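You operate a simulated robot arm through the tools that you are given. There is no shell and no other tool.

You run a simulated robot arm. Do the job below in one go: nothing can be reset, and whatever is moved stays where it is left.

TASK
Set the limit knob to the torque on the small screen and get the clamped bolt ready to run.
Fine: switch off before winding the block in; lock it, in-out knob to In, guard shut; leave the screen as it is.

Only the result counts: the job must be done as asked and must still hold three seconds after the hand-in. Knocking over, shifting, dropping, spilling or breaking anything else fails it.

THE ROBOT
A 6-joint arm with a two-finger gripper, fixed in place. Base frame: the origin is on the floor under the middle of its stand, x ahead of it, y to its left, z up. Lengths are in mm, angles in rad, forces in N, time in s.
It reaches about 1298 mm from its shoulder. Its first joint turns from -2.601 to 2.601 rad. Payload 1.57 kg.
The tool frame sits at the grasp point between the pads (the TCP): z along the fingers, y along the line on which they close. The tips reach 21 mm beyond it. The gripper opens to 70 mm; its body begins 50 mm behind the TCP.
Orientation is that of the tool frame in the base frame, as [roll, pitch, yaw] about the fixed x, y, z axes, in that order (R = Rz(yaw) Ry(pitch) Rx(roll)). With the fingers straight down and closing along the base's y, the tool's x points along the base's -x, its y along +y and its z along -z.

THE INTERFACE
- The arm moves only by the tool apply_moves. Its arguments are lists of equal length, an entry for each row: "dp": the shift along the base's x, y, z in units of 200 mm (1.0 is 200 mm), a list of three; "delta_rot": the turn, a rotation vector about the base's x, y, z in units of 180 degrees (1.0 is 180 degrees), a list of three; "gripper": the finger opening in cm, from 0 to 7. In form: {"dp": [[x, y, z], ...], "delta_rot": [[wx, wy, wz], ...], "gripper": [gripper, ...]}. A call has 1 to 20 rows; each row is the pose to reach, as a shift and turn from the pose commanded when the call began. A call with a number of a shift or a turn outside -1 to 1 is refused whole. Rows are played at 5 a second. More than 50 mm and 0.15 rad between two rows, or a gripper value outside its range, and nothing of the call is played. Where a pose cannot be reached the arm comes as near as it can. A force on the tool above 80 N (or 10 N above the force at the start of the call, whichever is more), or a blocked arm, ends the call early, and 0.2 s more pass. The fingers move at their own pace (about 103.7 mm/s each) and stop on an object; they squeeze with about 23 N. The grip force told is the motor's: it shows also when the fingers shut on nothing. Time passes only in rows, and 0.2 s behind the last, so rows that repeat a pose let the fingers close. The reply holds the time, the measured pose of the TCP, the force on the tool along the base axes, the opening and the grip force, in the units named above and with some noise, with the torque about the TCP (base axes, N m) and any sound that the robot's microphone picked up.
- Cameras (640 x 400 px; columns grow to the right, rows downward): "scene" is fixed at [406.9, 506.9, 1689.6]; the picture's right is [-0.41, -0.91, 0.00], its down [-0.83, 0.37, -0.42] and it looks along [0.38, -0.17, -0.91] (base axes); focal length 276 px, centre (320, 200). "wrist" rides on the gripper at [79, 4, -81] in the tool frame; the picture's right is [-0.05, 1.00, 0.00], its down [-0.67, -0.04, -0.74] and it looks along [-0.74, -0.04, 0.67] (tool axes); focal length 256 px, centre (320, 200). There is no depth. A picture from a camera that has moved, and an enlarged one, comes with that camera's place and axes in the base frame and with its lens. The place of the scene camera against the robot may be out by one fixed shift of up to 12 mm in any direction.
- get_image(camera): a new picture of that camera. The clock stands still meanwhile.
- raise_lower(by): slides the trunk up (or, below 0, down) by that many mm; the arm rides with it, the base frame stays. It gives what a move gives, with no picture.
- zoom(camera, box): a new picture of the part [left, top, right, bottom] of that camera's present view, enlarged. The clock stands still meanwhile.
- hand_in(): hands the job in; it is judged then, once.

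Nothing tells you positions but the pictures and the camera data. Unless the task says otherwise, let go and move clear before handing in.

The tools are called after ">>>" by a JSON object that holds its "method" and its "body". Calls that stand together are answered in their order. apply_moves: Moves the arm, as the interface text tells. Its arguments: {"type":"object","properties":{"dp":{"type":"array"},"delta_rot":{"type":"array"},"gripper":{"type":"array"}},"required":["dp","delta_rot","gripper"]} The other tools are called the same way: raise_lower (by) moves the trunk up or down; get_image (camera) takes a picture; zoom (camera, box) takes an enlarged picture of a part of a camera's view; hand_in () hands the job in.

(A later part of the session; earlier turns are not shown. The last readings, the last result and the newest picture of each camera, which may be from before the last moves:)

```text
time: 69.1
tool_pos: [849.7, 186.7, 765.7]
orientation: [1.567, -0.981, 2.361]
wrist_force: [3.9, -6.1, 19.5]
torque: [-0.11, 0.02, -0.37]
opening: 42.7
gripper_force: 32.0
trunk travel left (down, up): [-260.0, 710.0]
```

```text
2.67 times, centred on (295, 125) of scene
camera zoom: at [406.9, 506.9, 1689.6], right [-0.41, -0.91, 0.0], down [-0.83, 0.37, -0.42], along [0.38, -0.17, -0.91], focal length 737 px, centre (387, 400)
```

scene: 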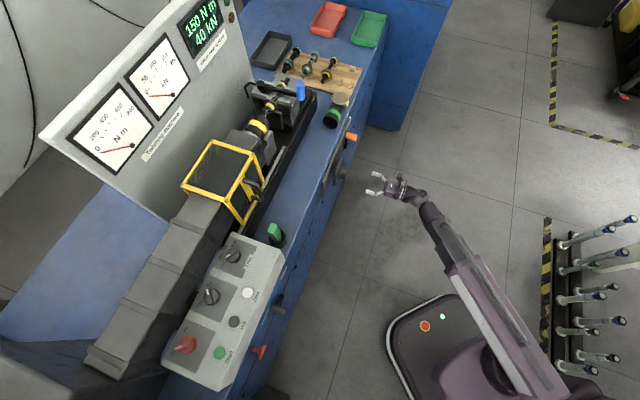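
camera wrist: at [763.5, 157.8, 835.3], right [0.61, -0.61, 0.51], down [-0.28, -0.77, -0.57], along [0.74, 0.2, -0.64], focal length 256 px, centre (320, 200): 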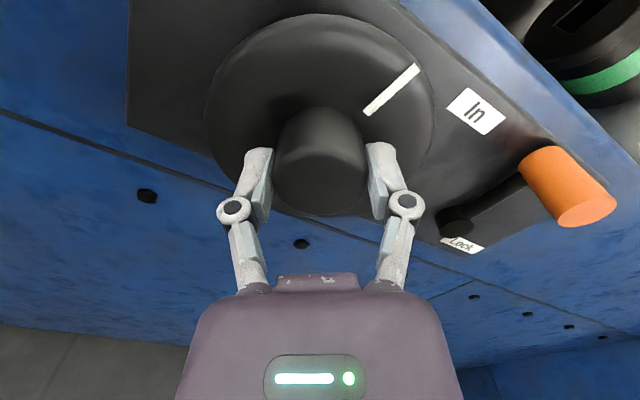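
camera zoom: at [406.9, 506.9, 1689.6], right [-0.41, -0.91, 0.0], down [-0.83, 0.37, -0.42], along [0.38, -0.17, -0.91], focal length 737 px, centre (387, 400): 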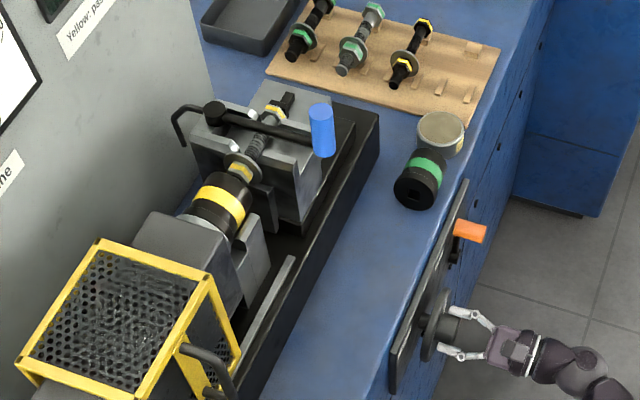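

The block keeps coming in and the mark is now near the top. I'll continue clockwise.

>>> {"method": "apply_moves", "body": {"dp": [[0, 0, 0], [0, 0, 0], [0, 0, 0], [0, 0, 0], [0, 0, 0]], "delta_rot": [[0.03, 0.03, 0], [0.06, 0.06, 0], [0.09, 0.09, 0], [0.12, 0.12, 0], [0.15, 0.15, 0]], "gripper": [0, 0, 0, 0, 0]}}

>>> {"method": "get_image", "body": {"camera": "wrist"}}

>>> {"method": "zoom", "body": {"camera": "scene", "box": [230, 50, 360, 200]}}

```text
time: 70.3
tool_pos: [851.0, 186.2, 766.1]
orientation: [-1.532, -1.495, -0.827]
wrist_force: [18.4, -8.0, 28.6]
torque: [0.36, -0.41, -0.3]
opening: 42.4
gripper_force: 32.1
trunk travel left (down, up): [-260.0, 710.0]
```

```text
taken
camera wrist: at [799.9, 121.2, 845.7], right [0.7, -0.7, -0.13], down [-0.59, -0.46, -0.66], along [0.41, 0.54, -0.74], focal length 256 px, centre (320, 200)
```

wrist: 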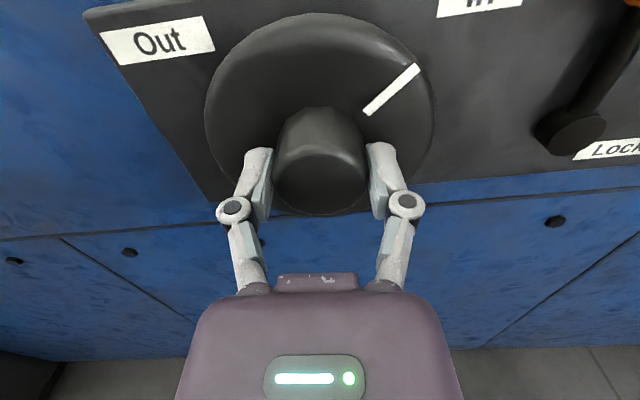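

```text
2.67 times, centred on (295, 125) of scene
camera zoom: at [406.9, 506.9, 1689.6], right [-0.41, -0.91, 0.0], down [-0.83, 0.37, -0.42], along [0.38, -0.17, -0.91], focal length 737 px, centre (387, 400)
```

zoom: 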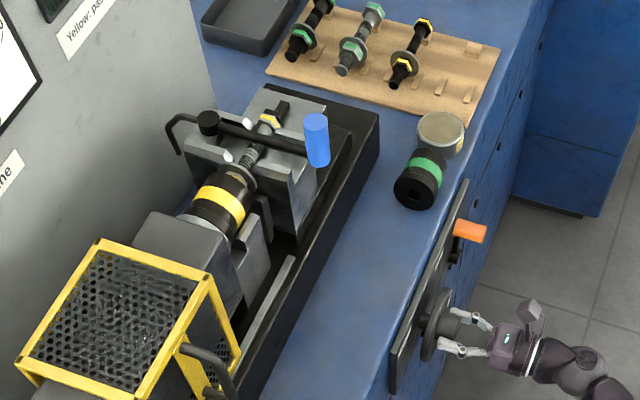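

The nut is entering the socket, and the mark is now turning toward "In". There's some side load on the tool, so I'll relieve it slightly and go on.

>>> {"method": "raise_lower", "body": {"by": 2}}

>>> {"method": "apply_moves", "body": {"dp": [[0.005, -0.005, 0], [0.005, -0.005, 0], [0.005, -0.005, 0], [0.005, -0.005, 0]], "delta_rot": [[0.03, 0.03, 0], [0.06, 0.06, 0], [0.09, 0.09, 0], [0.118, 0.118, 0]], "gripper": [0, 0, 0, 0]}}

>>> {"method": "get_image", "body": {"camera": "wrist"}}

>>> {"method": "zoom", "body": {"camera": "scene", "box": [230, 50, 360, 200]}}

```text
time: 70.8
tool_pos: [851.8, 186.6, 765.4]
orientation: [-1.577, -1.497, -0.78]
wrist_force: [11.0, -12.4, 5.0]
torque: [0.0, 0.04, -0.43]
opening: 42.4
gripper_force: 31.8
trunk travel left (down, up): [-262.0, 708.0]
```

```text
time: 71.8
tool_pos: [852.3, 184.3, 766.0]
orientation: [-1.57, -0.972, -0.787]
wrist_force: [-3.2, -11.5, -4.1]
torque: [-0.89, -0.35, -0.15]
opening: 43.3
gripper_force: 31.6
trunk travel left (down, up): [-262.0, 708.0]
```

```text
taken
camera wrist: at [828.1, 94.0, 830.9], right [0.56, -0.56, -0.61], down [-0.81, -0.24, -0.53], along [0.15, 0.79, -0.59], focal length 256 px, centre (320, 200)
```

wrist: 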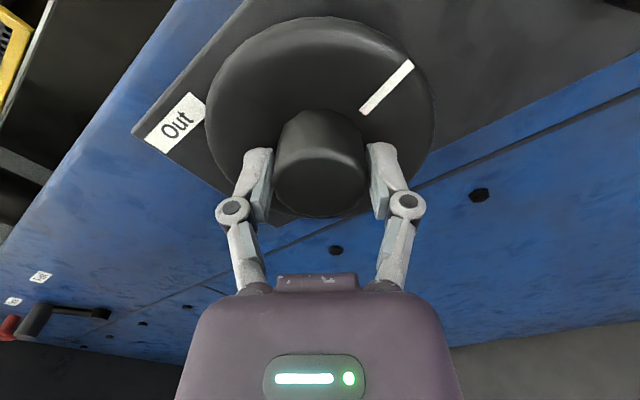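

```text
2.67 times, centred on (295, 125) of scene
camera zoom: at [406.9, 506.9, 1689.6], right [-0.41, -0.91, 0.0], down [-0.83, 0.37, -0.42], along [0.38, -0.17, -0.91], focal length 737 px, centre (387, 400)
```

zoom: 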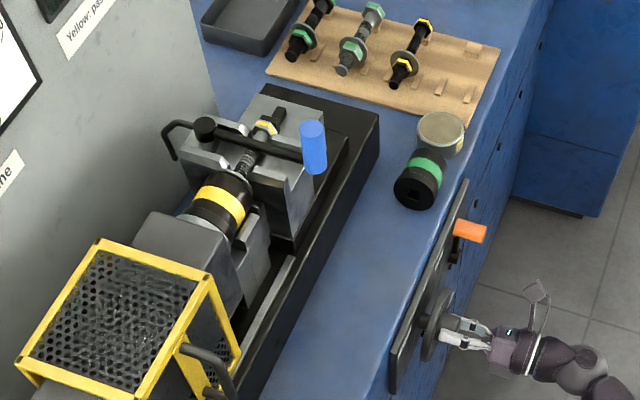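

Resistance has risen (about 0.9 N m) and the nut is inside the socket, so the block seems to be at its end. I'll give it a small extra push to make sure it's fully in.

>>> {"method": "apply_moves", "body": {"dp": [[0, 0, 0], [0, 0, 0]], "delta_rot": [[0.015, 0.015, 0], [0.03, 0.03, 0]], "gripper": [0, 0]}}

>>> {"method": "get_image", "body": {"camera": "wrist"}}

>>> {"method": "zoom", "body": {"camera": "scene", "box": [230, 70, 310, 140]}}

```text
time: 72.4
tool_pos: [852.3, 186.1, 766.5]
orientation: [-1.569, -0.837, -0.787]
wrist_force: [6.3, -5.2, -1.6]
torque: [-0.53, -0.44, -0.08]
opening: 44.0
gripper_force: 32.1
trunk travel left (down, up): [-262.0, 708.0]
```

```text
taken
camera wrist: at [834.3, 88.9, 823.5], right [0.5, -0.5, -0.71], down [-0.86, -0.19, -0.47], along [0.1, 0.84, -0.53], focal length 256 px, centre (320, 200)
```

wrist: 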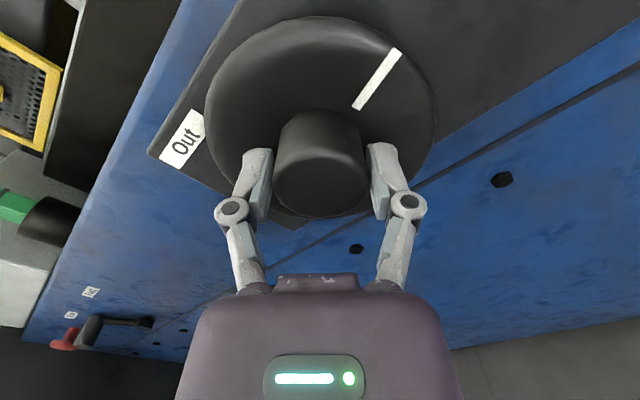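

```text
5.71 times, centred on (270, 105) of scene
camera zoom: at [406.9, 506.9, 1689.6], right [-0.41, -0.91, 0.0], down [-0.83, 0.37, -0.42], along [0.38, -0.17, -0.91], focal length 1578 px, centre (606, 743)
```

zoom: 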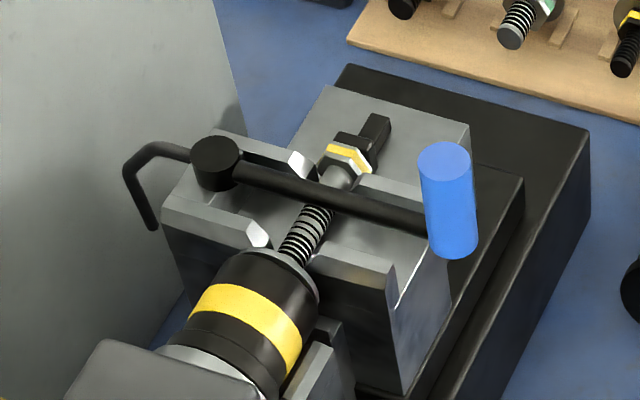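

The wheel is at its stop and the socket has swallowed the nut, so the block is in. I'll release and back off to look at the wheel mark and the lever.

>>> {"method": "apply_moves", "body": {"dp": [[0, 0, 0], [0, 0, 0], [-0.07, -0.07, 0], [-0.21, -0.21, 0], [-0.35, -0.35, 0], [-0.49, -0.49, 0]], "delta_rot": [[0, 0, 0], [0, 0, 0], [0, 0, 0], [-0.03, -0.03, 0], [-0.06, -0.06, 0], [-0.09, -0.09, 0]], "gripper": [5, 7, 7, 7, 7, 7]}}

>>> {"method": "apply_moves", "body": {"dp": [[-0.12, -0.12, 0], [-0.24, -0.24, 0], [-0.24, -0.24, 0]], "delta_rot": [[-0.03, -0.03, 0], [-0.06, -0.06, 0], [-0.074, -0.074, 0]], "gripper": [7, 7, 7]}}

>>> {"method": "get_image", "body": {"camera": "wrist"}}

>>> {"method": "zoom", "body": {"camera": "wrist", "box": [0, 0, 640, 60]}}

```text
time: 73.8
tool_pos: [753.0, 86.6, 766.5]
orientation: [-1.57, -1.243, -0.785]
wrist_force: [0.2, -0.3, -0.6]
torque: [-0.04, 0.0, 0.0]
opening: 70.1
gripper_force: 0.2
trunk travel left (down, up): [-262.0, 708.0]
```

```text
time: 74.6
tool_pos: [705.8, 40.0, 766.8]
orientation: [0.063, -1.57, -2.419]
wrist_force: [0.4, 0.0, 1.0]
torque: [0.0, 0.01, 0.01]
opening: 69.8
gripper_force: 0.0
trunk travel left (down, up): [-262.0, 708.0]
```

```text
taken
camera wrist: at [650.9, -20.6, 847.2], right [0.71, -0.7, -0.05], down [-0.55, -0.5, -0.67], along [0.44, 0.5, -0.74], focal length 256 px, centre (320, 200)
```

wrist: 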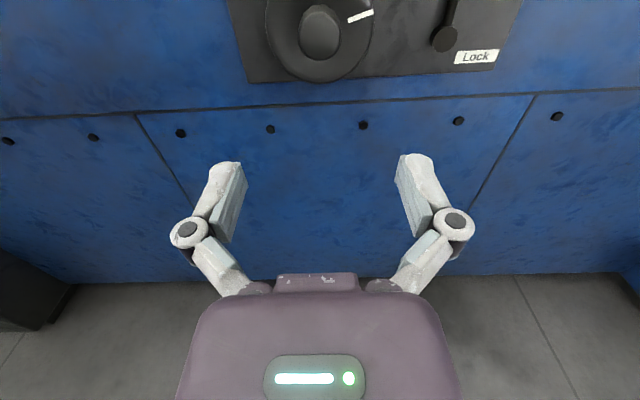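

```text
1.00 times, centred on (320, 30) of wrist (not enlarged: the box is as wide or as high as the picture)
camera zoom: at [650.9, -20.6, 847.2], right [0.71, -0.7, -0.05], down [-0.55, -0.5, -0.67], along [0.44, 0.5, -0.74], focal length 256 px, centre (320, 370)
```

zoom: 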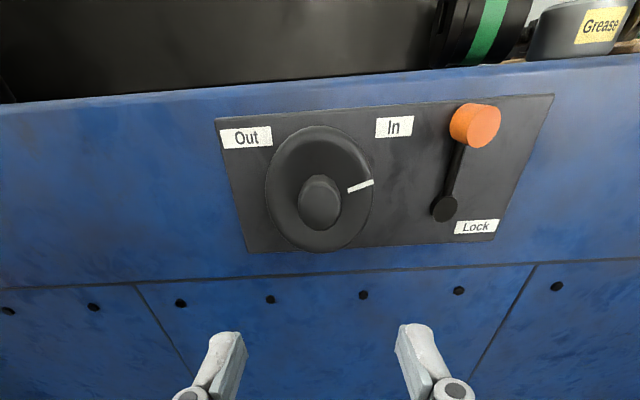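

The wheel's mark now points right toward "In", mirroring its start. Next is the lock lever, with its handle at about u=606, z=820 and its hub directly below near z=751. I'll move in front of it for a closer look.

>>> {"method": "raise_lower", "body": {"by": 20}}

>>> {"method": "apply_moves", "body": {"dp": [[0.17, -0.03, 0], [0.34, -0.06, 0], [0.51, -0.09, 0], [0.68, -0.12, 0], [0.8, -0.14, 0]], "delta_rot": [[0, 0, 0], [0, 0, 0], [0, 0, 0], [0, 0, 0], [0, 0, 0]], "gripper": [7, 7, 7, 7, 7]}}

>>> {"method": "get_image", "body": {"camera": "wrist"}}

>>> {"method": "zoom", "body": {"camera": "wrist", "box": [0, 0, 640, 60]}}

```text
time: 75.3
tool_pos: [706.5, 39.8, 786.9]
orientation: [-0.854, -1.569, -1.501]
wrist_force: [-0.4, 0.1, -0.3]
torque: [0.01, 0.0, 0.03]
opening: 69.8
gripper_force: 0.1
trunk travel left (down, up): [-282.0, 688.0]
```

```text
time: 76.5
tool_pos: [867.8, 12.6, 787.9]
orientation: [-1.344, -1.568, -1.014]
wrist_force: [0.2, -0.4, -0.6]
torque: [-0.01, 0.02, -0.02]
opening: 70.0
gripper_force: 0.0
trunk travel left (down, up): [-282.0, 688.0]
```

```text
taken
camera wrist: at [813.5, -48.3, 867.0], right [0.71, -0.71, -0.06], down [-0.55, -0.5, -0.67], along [0.44, 0.5, -0.74], focal length 256 px, centre (320, 200)
```

wrist: 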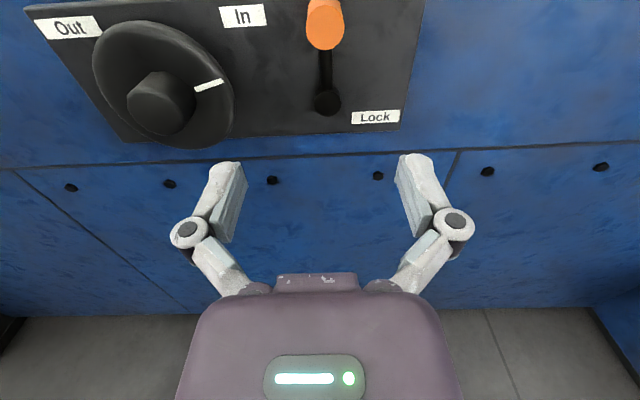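

```text
1.00 times, centred on (320, 30) of wrist (not enlarged: the box is as wide or as high as the picture)
camera zoom: at [813.5, -48.3, 867.0], right [0.71, -0.71, -0.06], down [-0.55, -0.5, -0.67], along [0.44, 0.5, -0.74], focal length 256 px, centre (320, 370)
```

zoom: 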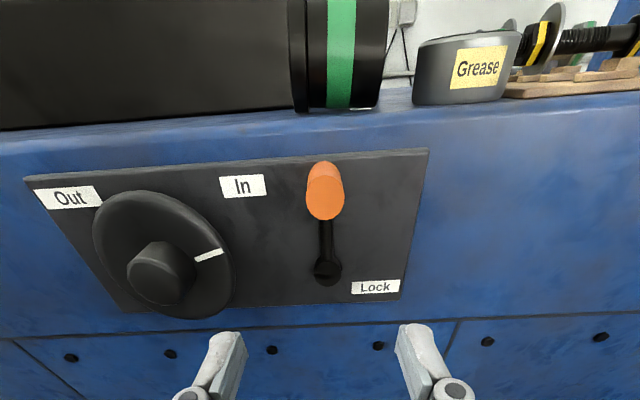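

Lever geometry: hub (u 610, z 750), handle (u 610, z 818), radius 68 mm, handle end at v≈736. By pitching the tool I can move the TCP up and down within a single move, so I'll pitch up 9.4° to handle height at a standoff and check alignment.

>>> {"method": "apply_moves", "body": {"dp": [[0.06, 0.04, 0.076], [0.125, 0.088, 0.1525], [0.125, 0.088, 0.1525]], "delta_rot": [[0.0186, -0.0186, 0], [0.0371, -0.0371, 0], [0.0371, -0.0371, 0]], "gripper": [6, 5, 5]}}

>>> {"method": "get_image", "body": {"camera": "wrist"}}

>>> {"method": "zoom", "body": {"camera": "wrist", "box": [200, 20, 440, 170]}}

```text
time: 77.3
tool_pos: [891.3, 28.2, 817.4]
orientation: [-0.011, -1.401, -2.344]
wrist_force: [0.0, -0.3, 1.1]
torque: [0.0, 0.0, 0.01]
opening: 49.8
gripper_force: 0.1
trunk travel left (down, up): [-282.0, 688.0]
```

```text
taken
camera wrist: at [828.0, -40.8, 883.3], right [0.71, -0.7, -0.05], down [-0.47, -0.42, -0.78], along [0.52, 0.58, -0.62], focal length 256 px, centre (320, 200)
```

wrist: 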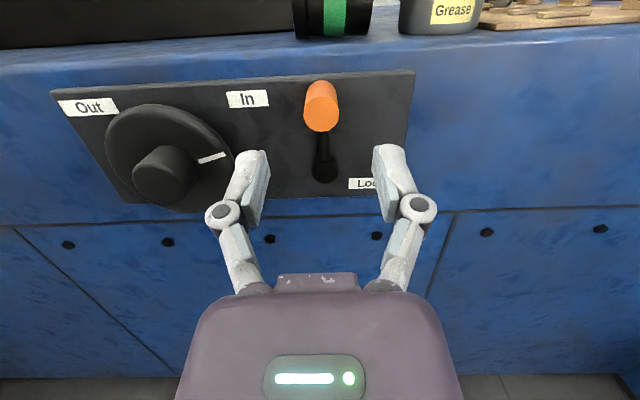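

```text
2.67 times, centred on (320, 95) of wrist
camera zoom: at [828.0, -40.8, 883.3], right [0.71, -0.7, -0.05], down [-0.47, -0.42, -0.78], along [0.52, 0.58, -0.62], focal length 683 px, centre (320, 480)
```

zoom: 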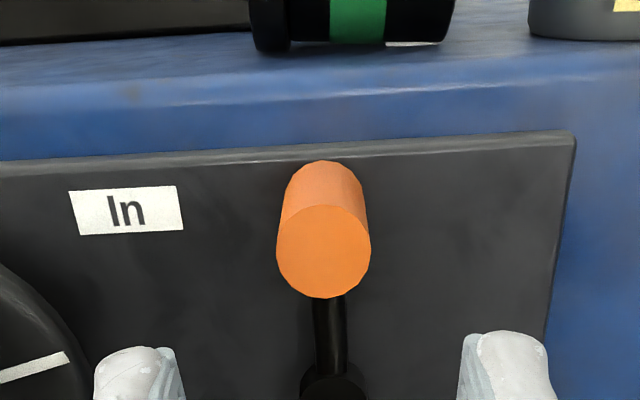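

Alignment is good. I'll advance 84 mm so the fingers straddle the handle, then close.

>>> {"method": "apply_moves", "body": {"dp": [[0.1, 0.1, 0], [0.2, 0.2, 0], [0.25, 0.25, 0], [0.297, 0.297, 0], [0.297, 0.297, 0]], "delta_rot": [[0, 0, 0], [0, 0, 0], [0, 0, 0], [0, 0, 0], [0, 0, 0]], "gripper": [5, 5, 5, 5, 5]}}

>>> {"method": "get_image", "body": {"camera": "wrist"}}

```text
time: 78.5
tool_pos: [949.5, 89.4, 817.2]
orientation: [-0.011, -1.403, -2.346]
wrist_force: [-0.1, 0.0, 0.2]
torque: [0.03, -0.04, 0.01]
opening: 50.3
gripper_force: 0.0
trunk travel left (down, up): [-282.0, 688.0]
```

```text
taken
camera wrist: at [886.9, 20.1, 883.2], right [0.71, -0.7, -0.05], down [-0.47, -0.42, -0.78], along [0.52, 0.58, -0.62], focal length 256 px, centre (320, 200)
```

wrist: 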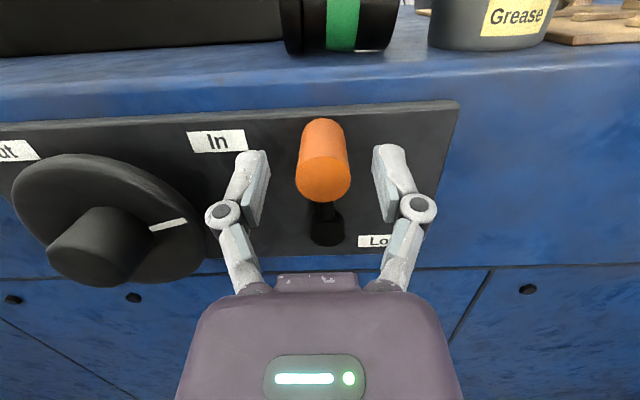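

The handle is between the fingers. I'll close and swing the lever clockwise along its arc, first 45°.

>>> {"method": "apply_moves", "body": {"dp": [[0, 0, 0], [0, 0, 0], [0, 0, 0], [0.021, -0.021, -0.0013], [0.0418, -0.0418, -0.0052], [0.0622, -0.0622, -0.0116], [0.0822, -0.0822, -0.0205], [0.1016, -0.1016, -0.0319], [0.1202, -0.1202, -0.0456], [0.1379, -0.1379, -0.0615], [0.1545, -0.1545, -0.0796], [0.17, -0.17, -0.0996]], "delta_rot": [[0, 0, 0], [0, 0, 0], [0, 0, 0], [-0.0003, 0.0003, 0], [-0.0013, 0.0013, 0], [-0.0029, 0.0029, 0], [-0.0051, 0.0051, 0], [-0.008, 0.008, 0], [-0.0114, 0.0114, 0], [-0.0153, 0.0153, 0], [-0.0198, 0.0198, 0], [-0.0248, 0.0248, 0]], "gripper": [3, 1, 0, 0, 0, 0, 0, 0, 0, 0, 0, 0]}}

>>> {"method": "get_image", "body": {"camera": "wrist"}}

```text
time: 81.1
tool_pos: [985.2, 55.4, 797.0]
orientation: [-0.023, -1.514, -2.332]
wrist_force: [2.0, -1.3, 4.3]
torque: [0.63, -0.53, 0.08]
opening: 25.3
gripper_force: 32.2
trunk travel left (down, up): [-282.0, 688.0]
```

```text
taken
camera wrist: at [926.6, -9.0, 873.1], right [0.71, -0.7, -0.05], down [-0.53, -0.47, -0.71], along [0.47, 0.53, -0.7], focal length 256 px, centre (320, 200)
```

wrist: 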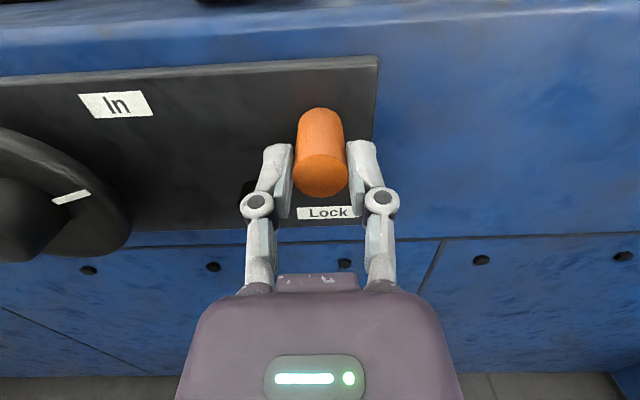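

The lever follows with little force. Continuing to the 3-o'clock position.

>>> {"method": "apply_moves", "body": {"dp": [[0.0142, -0.0142, -0.0219], [0.0269, -0.0269, -0.0454], [0.0382, -0.0382, -0.0704], [0.0479, -0.0479, -0.0967], [0.0559, -0.0559, -0.1241], [0.0622, -0.0622, -0.1524], [0.0668, -0.0668, -0.1814], [0.0695, -0.0695, -0.2108], [0.0704, -0.0704, -0.2404]], "delta_rot": [[-0.0054, 0.0054, 0], [-0.0112, 0.0112, 0], [-0.0174, 0.0174, 0], [-0.0239, 0.0239, 0], [-0.0307, 0.0307, 0], [-0.0378, 0.0378, 0], [-0.045, 0.045, 0], [-0.0523, 0.0523, 0], [-0.0598, 0.0598, 0]], "gripper": [0, 0, 0, 0, 0, 0, 0, 0, 0]}}

>>> {"method": "get_image", "body": {"camera": "wrist"}}

```text
time: 83.1
tool_pos: [998.6, 39.9, 750.6]
orientation: [-3.131, -1.367, 0.771]
wrist_force: [17.8, -19.1, 26.9]
torque: [0.29, -0.35, -0.2]
opening: 25.5
gripper_force: 32.1
trunk travel left (down, up): [-282.0, 688.0]
```

```text
taken
camera wrist: at [956.5, -8.8, 845.7], right [0.69, -0.72, -0.05], down [-0.64, -0.58, -0.5], along [0.33, 0.38, -0.86], focal length 256 px, centre (320, 200)
```

wrist: 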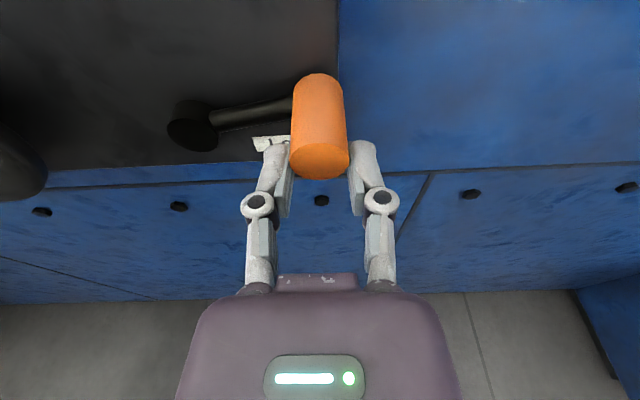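

The lever is level, pointing right over "Lock", with upward resistance as if at a stop. I'll nudge down a few millimeters to confirm.

>>> {"method": "raise_lower", "body": {"by": -3}}

>>> {"method": "zoom", "body": {"camera": "wrist", "box": [140, 50, 380, 200]}}

```text
time: 83.6
tool_pos: [996.3, 42.9, 744.1]
orientation: [-3.136, -1.362, 0.784]
wrist_force: [-0.3, -0.9, -0.2]
torque: [-0.01, 0.03, 0.04]
opening: 0.0
gripper_force: 28.4
trunk travel left (down, up): [-279.0, 691.0]
```

```text
2.67 times, centred on (260, 125) of wrist
camera zoom: at [954.9, -4.7, 840.0], right [0.7, -0.71, -0.05], down [-0.64, -0.59, -0.5], along [0.32, 0.38, -0.87], focal length 683 px, centre (480, 400)
```

zoom: 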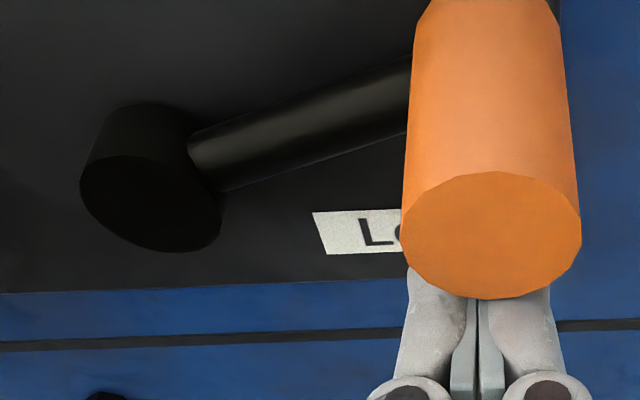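

The fingers slipped off beneath the handle, and the lever stopped about 15–18° above level. That may be its stop or just grip slip, so I'll back away, look, and then press on the handle from above.

>>> {"method": "apply_moves", "body": {"dp": [[-0.12, -0.12, 0], [-0.24, -0.24, 0], [-0.36, -0.36, 0], [-0.46, -0.46, 0]], "delta_rot": [[0, 0, 0], [0.015, -0.015, 0], [0.03, -0.03, 0], [0.045, -0.045, 0]], "gripper": [0, 0, 0, 0]}}

>>> {"method": "get_image", "body": {"camera": "wrist"}}

>>> {"method": "zoom", "body": {"camera": "wrist", "box": [160, 0, 400, 150]}}

```text
time: 84.6
tool_pos: [906.1, -51.0, 782.6]
orientation: [-2.901, -1.565, 0.546]
wrist_force: [0.5, -0.8, 0.2]
torque: [-0.03, -0.01, 0.03]
opening: 0.0
gripper_force: 28.7
out of reach, approached as far as the arm can: row 2, 3, 4
trunk travel left (down, up): [-279.0, 691.0]
```

```text
taken
camera wrist: at [851.9, -110.4, 863.1], right [0.71, -0.71, -0.06], down [-0.56, -0.51, -0.66], along [0.44, 0.5, -0.75], focal length 256 px, centre (320, 200)
```

wrist: 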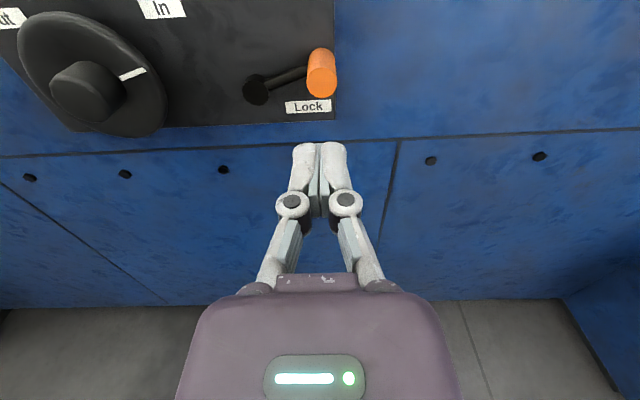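

```text
2.67 times, centred on (280, 75) of wrist
camera zoom: at [851.9, -110.4, 863.1], right [0.71, -0.71, -0.06], down [-0.56, -0.51, -0.66], along [0.44, 0.5, -0.75], focal length 683 px, centre (427, 533)
```

zoom: 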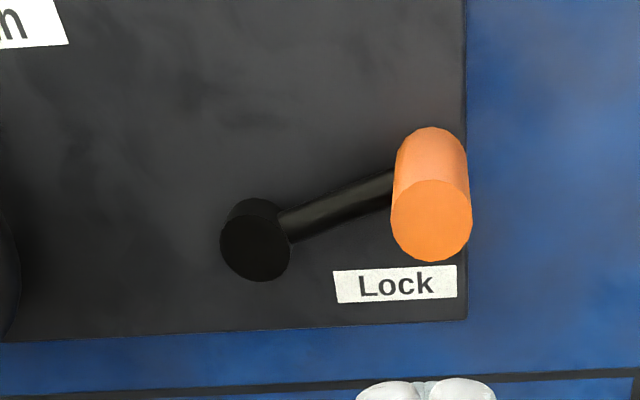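

The lever sits about 18° above level, just over the "Lock" label. I'll rise with closed fingers, go over the handle and press down gently to see whether it's at its stop.

>>> {"method": "raise_lower", "body": {"by": 30}}

>>> {"method": "apply_moves", "body": {"dp": [[0.15, 0.15, 0], [0.3, 0.3, 0], [0.4, 0.4, 0], [0.455, 0.455, 0]], "delta_rot": [[0, 0, 0], [0, 0, 0], [0, 0, 0], [0, 0, 0]], "gripper": [0, 0, 0, 0]}}

>>> {"method": "get_image", "body": {"camera": "wrist"}}

```text
time: 85.4
tool_pos: [907.5, -49.6, 812.9]
orientation: [-2.915, -1.562, 0.561]
wrist_force: [-0.2, -0.6, 0.5]
torque: [0.0, 0.0, -0.01]
opening: 0.1
gripper_force: 28.6
trunk travel left (down, up): [-309.0, 661.0]
```

```text
time: 86.4
tool_pos: [996.8, 42.5, 811.7]
orientation: [-2.891, -1.564, 0.534]
wrist_force: [-0.2, -0.3, -0.5]
torque: [0.01, 0.0, -0.03]
opening: 0.0
gripper_force: 28.7
trunk travel left (down, up): [-309.0, 661.0]
```

```text
taken
camera wrist: at [943.4, -18.3, 893.1], right [0.71, -0.71, -0.06], down [-0.56, -0.5, -0.66], along [0.44, 0.5, -0.75], focal length 256 px, centre (320, 200)
```

wrist: 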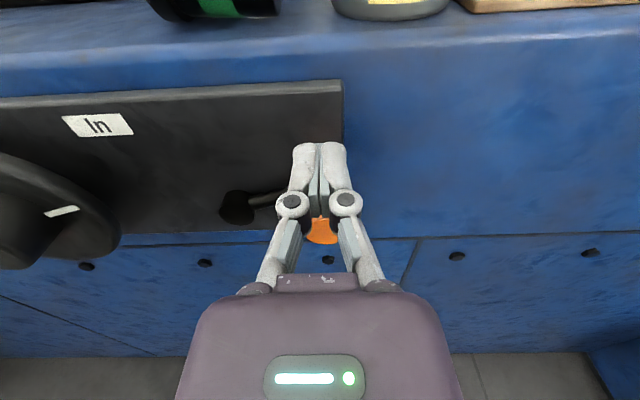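

>>> {"method": "raise_lower", "body": {"by": -14}}

>>> {"method": "raise_lower", "body": {"by": -3}}

>>> {"method": "raise_lower", "body": {"by": -3}}

```text
time: 87.0
tool_pos: [997.4, 41.0, 797.2]
orientation: [-2.895, -1.563, 0.541]
wrist_force: [0.7, 0.1, -0.3]
torque: [-0.01, 0.0, 0.0]
opening: 0.2
gripper_force: 28.8
trunk travel left (down, up): [-295.0, 675.0]
```

```text
time: 87.5
tool_pos: [998.6, 41.9, 794.5]
orientation: [-2.899, -1.563, 0.544]
wrist_force: [0.7, 0.3, 0.0]
torque: [0.0, -0.02, -0.02]
opening: 0.0
gripper_force: 28.6
trunk travel left (down, up): [-292.0, 678.0]
```

```text
time: 88.0
tool_pos: [997.5, 42.1, 791.0]
orientation: [-2.897, -1.563, 0.542]
wrist_force: [0.1, -0.4, 0.0]
torque: [0.02, 0.02, -0.03]
opening: 0.0
gripper_force: 28.7
trunk travel left (down, up): [-289.0, 681.0]
```

>>> {"method": "raise_lower", "body": {"by": -2}}

>>> {"method": "raise_lower", "body": {"by": -2}}

>>> {"method": "zoom", "body": {"camera": "wrist", "box": [200, 110, 440, 260]}}

```text
time: 88.5
tool_pos: [996.5, 42.3, 790.4]
orientation: [-2.897, -1.563, 0.543]
wrist_force: [0.5, -0.3, 0.1]
torque: [0.04, 0.01, -0.04]
opening: 0.0
gripper_force: 28.5
trunk travel left (down, up): [-287.0, 683.0]
```

```text
time: 89.1
tool_pos: [996.7, 42.2, 788.3]
orientation: [-2.896, -1.563, 0.543]
wrist_force: [-0.3, 0.1, -0.2]
torque: [0.02, 0.02, -0.01]
opening: 0.0
gripper_force: 28.6
trunk travel left (down, up): [-285.0, 685.0]
```

```text
2.67 times, centred on (320, 185) of wrist
camera zoom: at [943.1, -18.8, 869.2], right [0.71, -0.71, -0.06], down [-0.56, -0.5, -0.66], along [0.44, 0.5, -0.75], focal length 683 px, centre (320, 240)
```

zoom: 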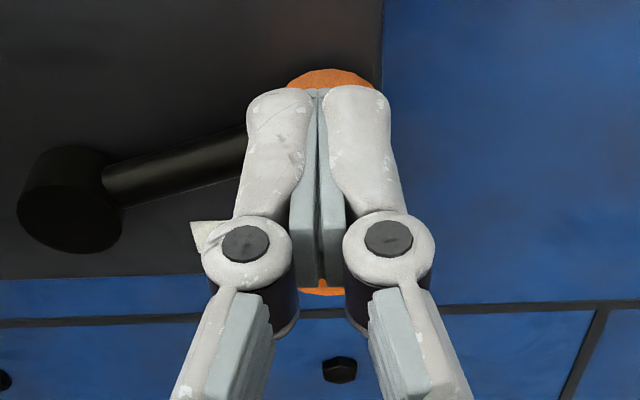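

>>> {"method": "raise_lower", "body": {"by": -2}}

>>> {"method": "raise_lower", "body": {"by": -2}}

>>> {"method": "raise_lower", "body": {"by": -2}}

```text
time: 89.6
tool_pos: [998.2, 41.0, 786.0]
orientation: [-2.904, -1.564, 0.547]
wrist_force: [0.6, -1.4, 0.2]
torque: [-0.01, 0.0, 0.0]
opening: 0.0
gripper_force: 28.5
trunk travel left (down, up): [-283.0, 687.0]
```

```text
time: 90.1
tool_pos: [998.0, 41.9, 784.1]
orientation: [-2.908, -1.561, 0.551]
wrist_force: [-0.1, 0.3, 0.7]
torque: [0.05, 0.0, -0.03]
opening: 0.0
gripper_force: 28.7
trunk travel left (down, up): [-281.0, 689.0]
```

```text
time: 90.6
tool_pos: [997.4, 41.7, 782.1]
orientation: [-2.908, -1.564, 0.553]
wrist_force: [0.5, -0.2, -0.1]
torque: [0.0, -0.02, -0.02]
opening: 0.0
gripper_force: 28.0
trunk travel left (down, up): [-279.0, 691.0]
```

>>> {"method": "zoom", "body": {"camera": "wrist", "box": [200, 110, 440, 260]}}

>>> {"method": "zoom", "body": {"camera": "scene", "box": [310, 90, 400, 200]}}

```text
2.67 times, centred on (320, 185) of wrist
camera zoom: at [943.1, -18.8, 863.1], right [0.71, -0.71, -0.06], down [-0.56, -0.5, -0.66], along [0.44, 0.5, -0.75], focal length 683 px, centre (320, 240)
```

zoom: 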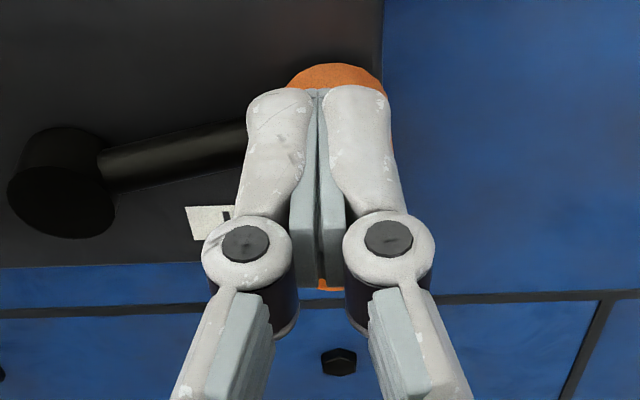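

```text
3.64 times, centred on (355, 145) of scene
camera zoom: at [406.9, 506.9, 1689.6], right [-0.41, -0.91, 0.0], down [-0.83, 0.37, -0.42], along [0.38, -0.17, -0.91], focal length 1004 px, centre (193, 400)
```

zoom: 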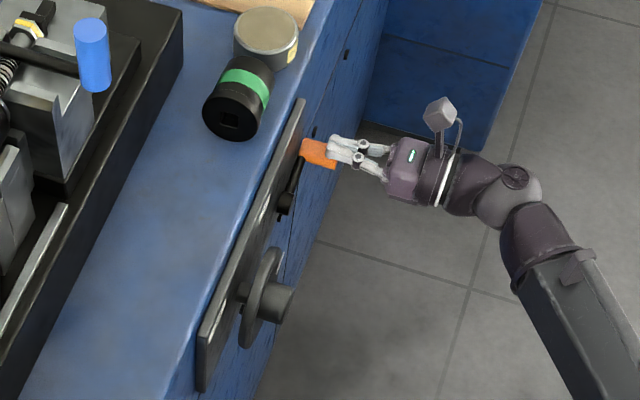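

No contact yet. I'll keep lowering in small steps.

>>> {"method": "raise_lower", "body": {"by": -2}}

>>> {"method": "raise_lower", "body": {"by": -2}}

>>> {"method": "raise_lower", "body": {"by": -2}}

```text
time: 91.2
tool_pos: [997.1, 41.2, 779.7]
orientation: [-2.911, -1.562, 0.555]
wrist_force: [-0.6, 0.6, -0.6]
torque: [0.0, -0.03, 0.01]
opening: 0.0
gripper_force: 28.2
trunk travel left (down, up): [-277.0, 693.0]
```

```text
time: 91.7
tool_pos: [996.8, 42.0, 778.4]
orientation: [-2.914, -1.562, 0.558]
wrist_force: [0.2, 0.7, -0.3]
torque: [-0.01, -0.04, -0.01]
opening: 0.0
gripper_force: 28.4
trunk travel left (down, up): [-275.0, 695.0]
```

```text
time: 92.2
tool_pos: [997.8, 40.4, 777.2]
orientation: [-2.747, -1.566, 0.393]
wrist_force: [4.9, 1.2, 12.6]
torque: [0.14, -0.25, -0.06]
opening: 0.0
gripper_force: 28.4
trunk travel left (down, up): [-273.0, 697.0]
```

Contact. I'll press further and watch whether force builds (a stop) or the lever moves.

>>> {"method": "raise_lower", "body": {"by": -2}}

>>> {"method": "raise_lower", "body": {"by": -2}}

>>> {"method": "zoom", "body": {"camera": "wrist", "box": [200, 110, 440, 260]}}

```text
time: 92.7
tool_pos: [997.5, 41.2, 777.5]
orientation: [-2.451, -1.568, 0.095]
wrist_force: [14.5, 0.9, 31.7]
torque: [0.35, -0.55, -0.12]
opening: 0.0
gripper_force: 28.3
trunk travel left (down, up): [-271.0, 699.0]
```

```text
time: 93.2
tool_pos: [995.6, 40.7, 777.6]
orientation: [-1.273, -1.566, -1.086]
wrist_force: [19.8, 1.6, 47.2]
torque: [0.35, -0.81, -0.15]
opening: 0.0
gripper_force: 28.9
trunk travel left (down, up): [-269.0, 701.0]
```

```text
2.67 times, centred on (320, 185) of wrist
camera zoom: at [941.2, -19.7, 857.4], right [0.71, -0.71, -0.06], down [-0.55, -0.5, -0.67], along [0.44, 0.5, -0.74], focal length 683 px, centre (320, 240)
```

zoom: 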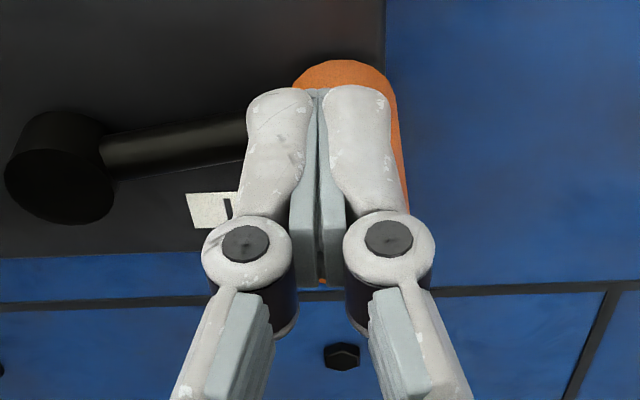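

Force builds to 47 N with no movement, so the lever is hard against its stop: locked. Next I lift off and back away, then raise up to look at the guard.

>>> {"method": "raise_lower", "body": {"by": 30}}

>>> {"method": "apply_moves", "body": {"dp": [[-0.15, -0.15, 0], [-0.3, -0.3, 0], [-0.45, -0.45, 0], [-0.6, -0.6, 0], [-0.75, -0.75, 0], [-0.9, -0.9, 0]], "delta_rot": [[0, 0, 0], [0, 0, 0], [0, 0, 0], [0, 0, 0], [0, 0, 0], [0, 0, 0]], "gripper": [0, 0, 2, 4, 6, 7]}}

>>> {"method": "raise_lower", "body": {"by": 330}}

>>> {"method": "get_image", "body": {"camera": "wrist"}}

>>> {"method": "get_image", "body": {"camera": "scene"}}

```text
time: 94.0
tool_pos: [997.2, 42.6, 802.8]
orientation: [-2.967, -1.562, 0.614]
wrist_force: [0.3, 0.1, 0.4]
torque: [0.01, -0.01, -0.03]
opening: 0.0
gripper_force: 28.5
trunk travel left (down, up): [-299.0, 671.0]
```

```text
time: 95.4
tool_pos: [816.4, -140.6, 801.9]
orientation: [-2.916, -1.565, 0.562]
wrist_force: [0.0, 0.8, -0.1]
torque: [-0.01, -0.01, 0.0]
opening: 70.1
gripper_force: 0.0
trunk travel left (down, up): [-299.0, 671.0]
```

```text
time: 98.6
tool_pos: [817.2, -139.3, 1131.9]
orientation: [-2.881, -1.564, 0.525]
wrist_force: [0.5, -0.1, 0.3]
torque: [-0.01, 0.0, -0.04]
opening: 70.0
gripper_force: 0.1
trunk travel left (down, up): [-629.0, 341.0]
```

```text
taken
camera wrist: at [763.3, -199.4, 1213.2], right [0.71, -0.71, -0.06], down [-0.56, -0.5, -0.66], along [0.44, 0.5, -0.75], focal length 256 px, centre (320, 200)
```

wrist: 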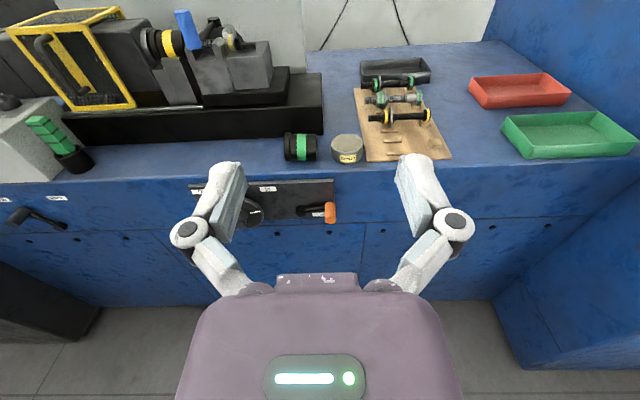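

```text
taken
```

scene: 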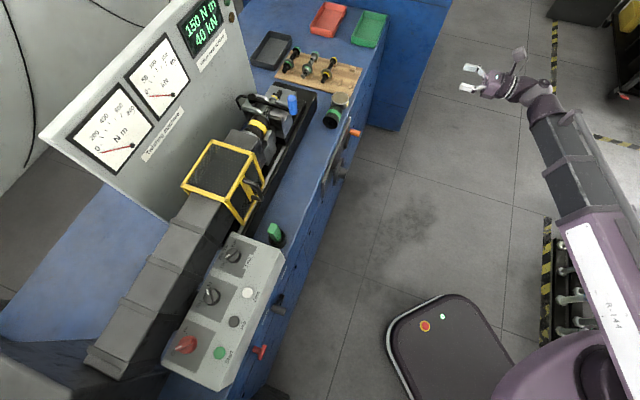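

Now I'll travel along the bench to the guard, keeping in front of it.

>>> {"method": "apply_moves", "body": {"dp": [[-0.12, 0.16, 0], [-0.24, 0.32, 0], [-0.36, 0.48, 0], [-0.48, 0.64, 0], [-0.6, 0.8, 0], [-0.7, 0.96, 0]], "delta_rot": [[0, 0, 0], [0, 0, 0], [0, 0, 0], [0, 0, 0], [0, 0, 0], [0, 0, 0]], "gripper": [7, 7, 7, 7, 7, 7]}}

>>> {"method": "apply_moves", "body": {"dp": [[-0.12, 0.16, 0], [-0.24, 0.32, 0], [-0.36, 0.48, 0], [-0.48, 0.64, 0], [-0.6, 0.8, 0], [-0.7, 0.96, 0]], "delta_rot": [[0, 0, 0], [0, 0, 0], [0, 0, 0], [0, 0, 0], [0, 0, 0], [0, 0, 0]], "gripper": [7, 7, 7, 7, 7, 7]}}

>>> {"method": "get_image", "body": {"camera": "wrist"}}

>>> {"method": "zoom", "body": {"camera": "wrist", "box": [0, 0, 640, 60]}}

>>> {"method": "get_image", "body": {"camera": "scene"}}

```text
time: 100.0
tool_pos: [678.5, 50.8, 1132.2]
orientation: [-2.853, -1.567, 0.497]
wrist_force: [0.3, -0.3, 0.7]
torque: [-0.04, 0.01, -0.02]
opening: 69.8
gripper_force: 0.0
trunk travel left (down, up): [-629.0, 341.0]
```

```text
time: 101.4
tool_pos: [647.4, 276.8, 1131.3]
orientation: [-2.99, -1.561, 0.635]
wrist_force: [0.3, -0.4, -0.5]
torque: [-0.01, -0.02, 0.01]
opening: 69.9
gripper_force: 0.0
out of reach, approached as far as the arm can: row 1, 2, 3, 4, 5, 6
trunk travel left (down, up): [-629.0, 341.0]
```

```text
taken
camera wrist: at [592.7, 217.2, 1213.2], right [0.71, -0.71, -0.05], down [-0.56, -0.51, -0.66], along [0.44, 0.5, -0.75], focal length 256 px, centre (320, 200)
```

wrist: 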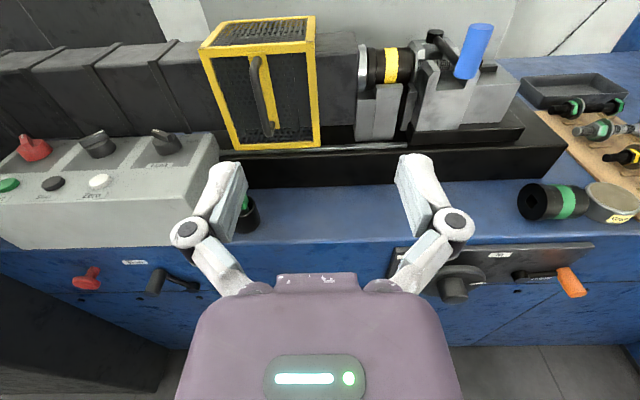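

```text
1.00 times, centred on (320, 30) of wrist (not enlarged: the box is as wide or as high as the picture)
camera zoom: at [592.7, 217.2, 1213.2], right [0.71, -0.71, -0.05], down [-0.56, -0.51, -0.66], along [0.44, 0.5, -0.75], focal length 256 px, centre (320, 370)
```

zoom: 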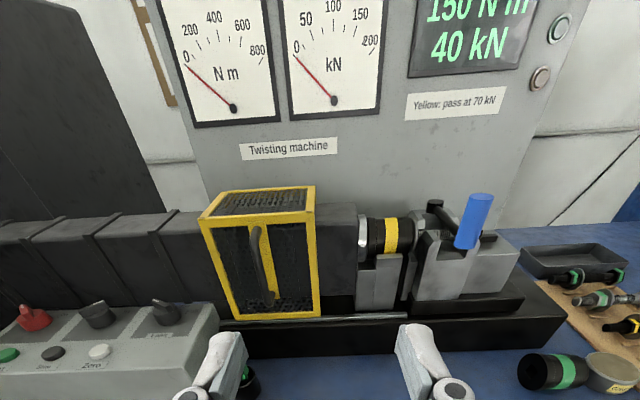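

```text
taken
```

scene: 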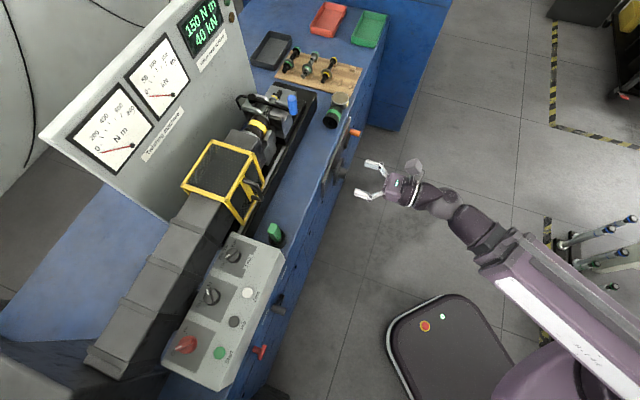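

Out on the inner reach limit I stopped at u≈262, which is fine. The guard's handle is a vertical bar on its front face near u≈180, v≈900, z≈1055. I'll move closer in front of it.

>>> {"method": "apply_moves", "body": {"dp": [[0.04, 0.18, 0], [0.08, 0.36, 0], [0.12, 0.54, 0], [0.165, 0.73, 0]], "delta_rot": [[0, 0, 0], [0, 0, 0], [0, 0, 0], [0, 0, 0]], "gripper": [7, 7, 7, 7]}}

>>> {"method": "get_image", "body": {"camera": "wrist"}}

>>> {"method": "zoom", "body": {"camera": "wrist", "box": [0, 0, 640, 60]}}

>>> {"method": "get_image", "body": {"camera": "scene"}}

```text
time: 102.4
tool_pos: [683.2, 420.5, 1132.9]
orientation: [-2.887, -1.564, 0.531]
wrist_force: [-0.7, 0.4, -0.2]
torque: [0.0, -0.01, -0.01]
opening: 70.1
gripper_force: 0.1
out of reach, approached as far as the arm can: row 4
trunk travel left (down, up): [-629.0, 341.0]
```

```text
taken
camera wrist: at [628.2, 361.2, 1213.2], right [0.71, -0.71, -0.05], down [-0.55, -0.5, -0.66], along [0.44, 0.5, -0.75], focal length 256 px, centre (320, 200)
```

wrist: 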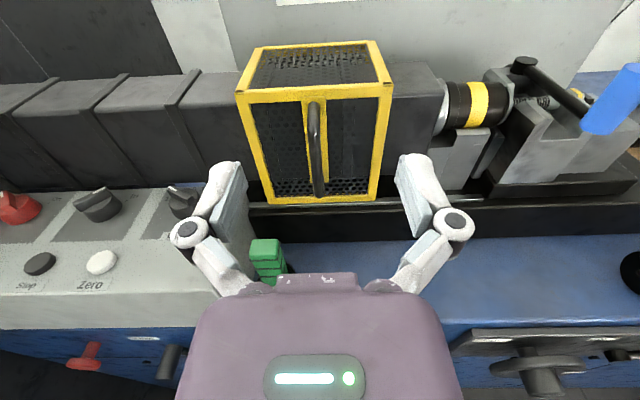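

```text
1.00 times, centred on (320, 30) of wrist (not enlarged: the box is as wide or as high as the picture)
camera zoom: at [628.2, 361.2, 1213.2], right [0.71, -0.71, -0.05], down [-0.55, -0.5, -0.66], along [0.44, 0.5, -0.75], focal length 256 px, centre (320, 370)
```

zoom: 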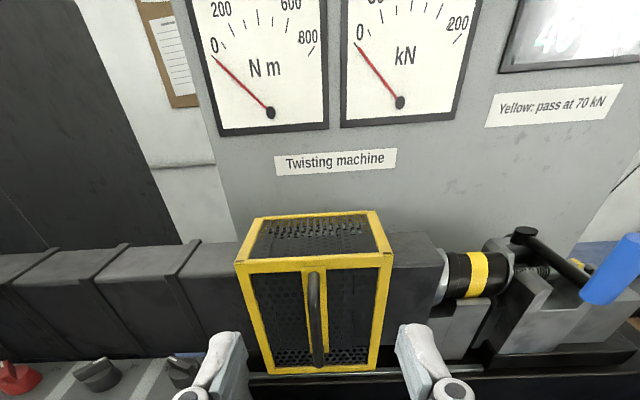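

```text
taken
```

scene: 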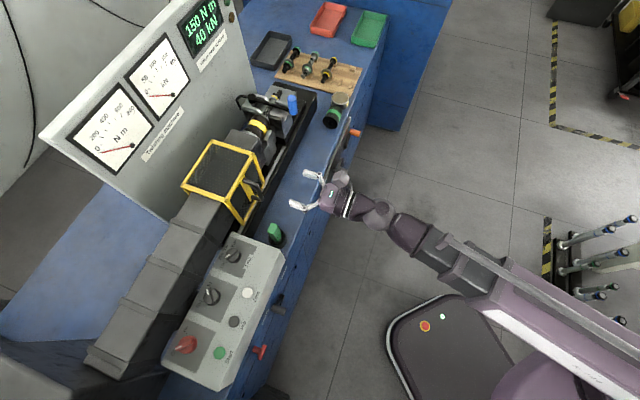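

I'm in front of the guard's handle: u≈176, v≈912, z≈1000–1097. I'll lower to about z 1058 and advance partway for a last alignment check.

>>> {"method": "raise_lower", "body": {"by": -75}}

>>> {"method": "apply_moves", "body": {"dp": [[0.09, 0.124, 0], [0.178, 0.247, 0]], "delta_rot": [[0, 0, 0], [0, 0, 0]], "gripper": [6, 6]}}

>>> {"method": "get_image", "body": {"camera": "wrist"}}

>>> {"method": "zoom", "body": {"camera": "wrist", "box": [0, 0, 640, 60]}}

```text
time: 103.5
tool_pos: [682.0, 421.1, 1057.1]
orientation: [-2.818, -1.565, 0.464]
wrist_force: [0.2, -0.2, -0.4]
torque: [0.02, -0.02, 0.01]
opening: 70.1
gripper_force: 0.0
trunk travel left (down, up): [-554.0, 416.0]
```

```text
time: 104.2
tool_pos: [718.7, 473.0, 1057.3]
orientation: [-2.897, -1.564, 0.542]
wrist_force: [-0.3, -0.5, -0.2]
torque: [0.04, 0.02, 0.02]
opening: 59.9
gripper_force: 0.1
trunk travel left (down, up): [-554.0, 416.0]
```

```text
taken
camera wrist: at [664.6, 411.7, 1138.0], right [0.71, -0.71, -0.06], down [-0.56, -0.5, -0.66], along [0.44, 0.5, -0.75], focal length 256 px, centre (320, 200)
```

wrist: 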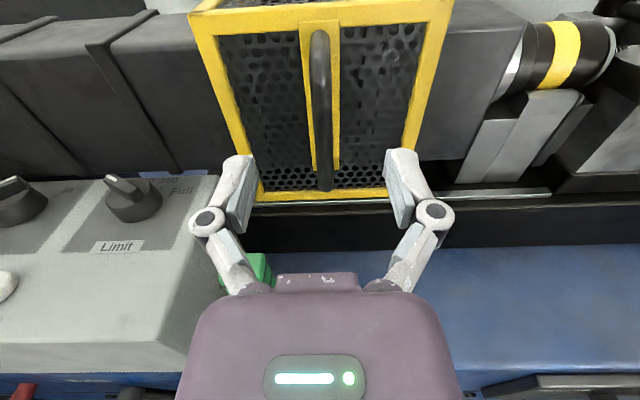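

```text
1.00 times, centred on (320, 30) of wrist (not enlarged: the box is as wide or as high as the picture)
camera zoom: at [664.6, 411.7, 1138.0], right [0.71, -0.71, -0.06], down [-0.56, -0.5, -0.66], along [0.44, 0.5, -0.75], focal length 256 px, centre (320, 370)
```

zoom: 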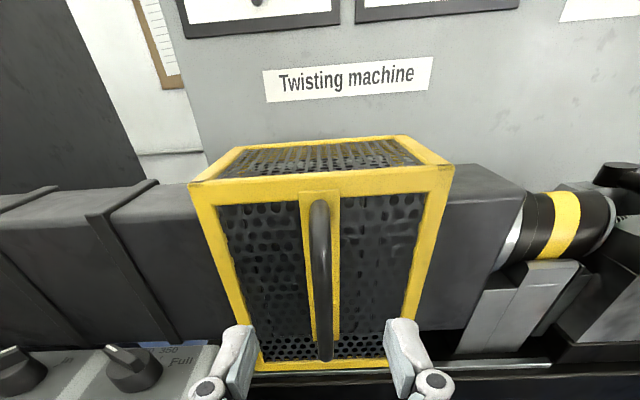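

>>> {"method": "apply_moves", "body": {"dp": [[0.083, 0.076, 0], [0.166, 0.152, 0]], "delta_rot": [[0, 0, 0], [0, 0, 0]], "gripper": [5, 5]}}

>>> {"method": "get_image", "body": {"camera": "wrist"}}

>>> {"method": "zoom", "body": {"camera": "scene", "box": [180, 110, 340, 230]}}

```text
time: 104.8
tool_pos: [752.5, 500.9, 1055.7]
orientation: [-2.907, -1.561, 0.554]
wrist_force: [-0.7, -0.3, -0.2]
torque: [-0.01, -0.03, -0.01]
opening: 49.9
gripper_force: 0.0
trunk travel left (down, up): [-554.0, 416.0]
```

```text
taken
camera wrist: at [697.1, 440.6, 1137.9], right [0.71, -0.71, -0.06], down [-0.56, -0.51, -0.66], along [0.44, 0.5, -0.75], focal length 256 px, centre (320, 200)
```

wrist: 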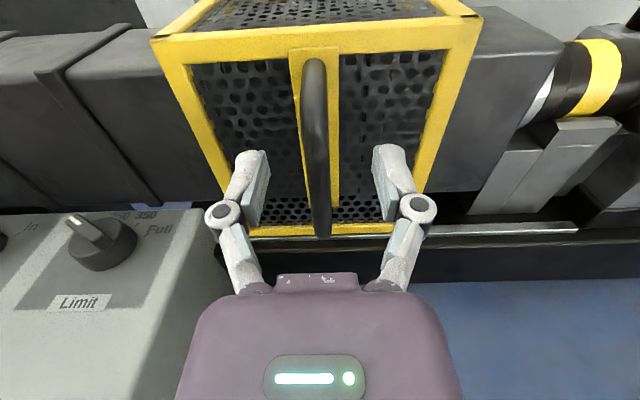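

```text
3.33 times, centred on (260, 170) of scene
camera zoom: at [406.9, 506.9, 1689.6], right [-0.41, -0.91, 0.0], down [-0.83, 0.37, -0.42], along [0.38, -0.17, -0.91], focal length 921 px, centre (520, 300)
```

zoom: 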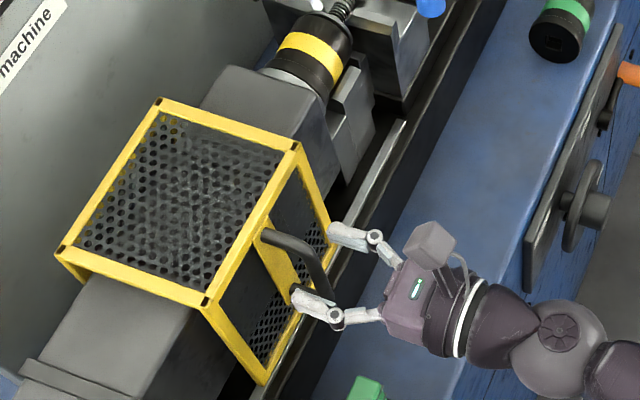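

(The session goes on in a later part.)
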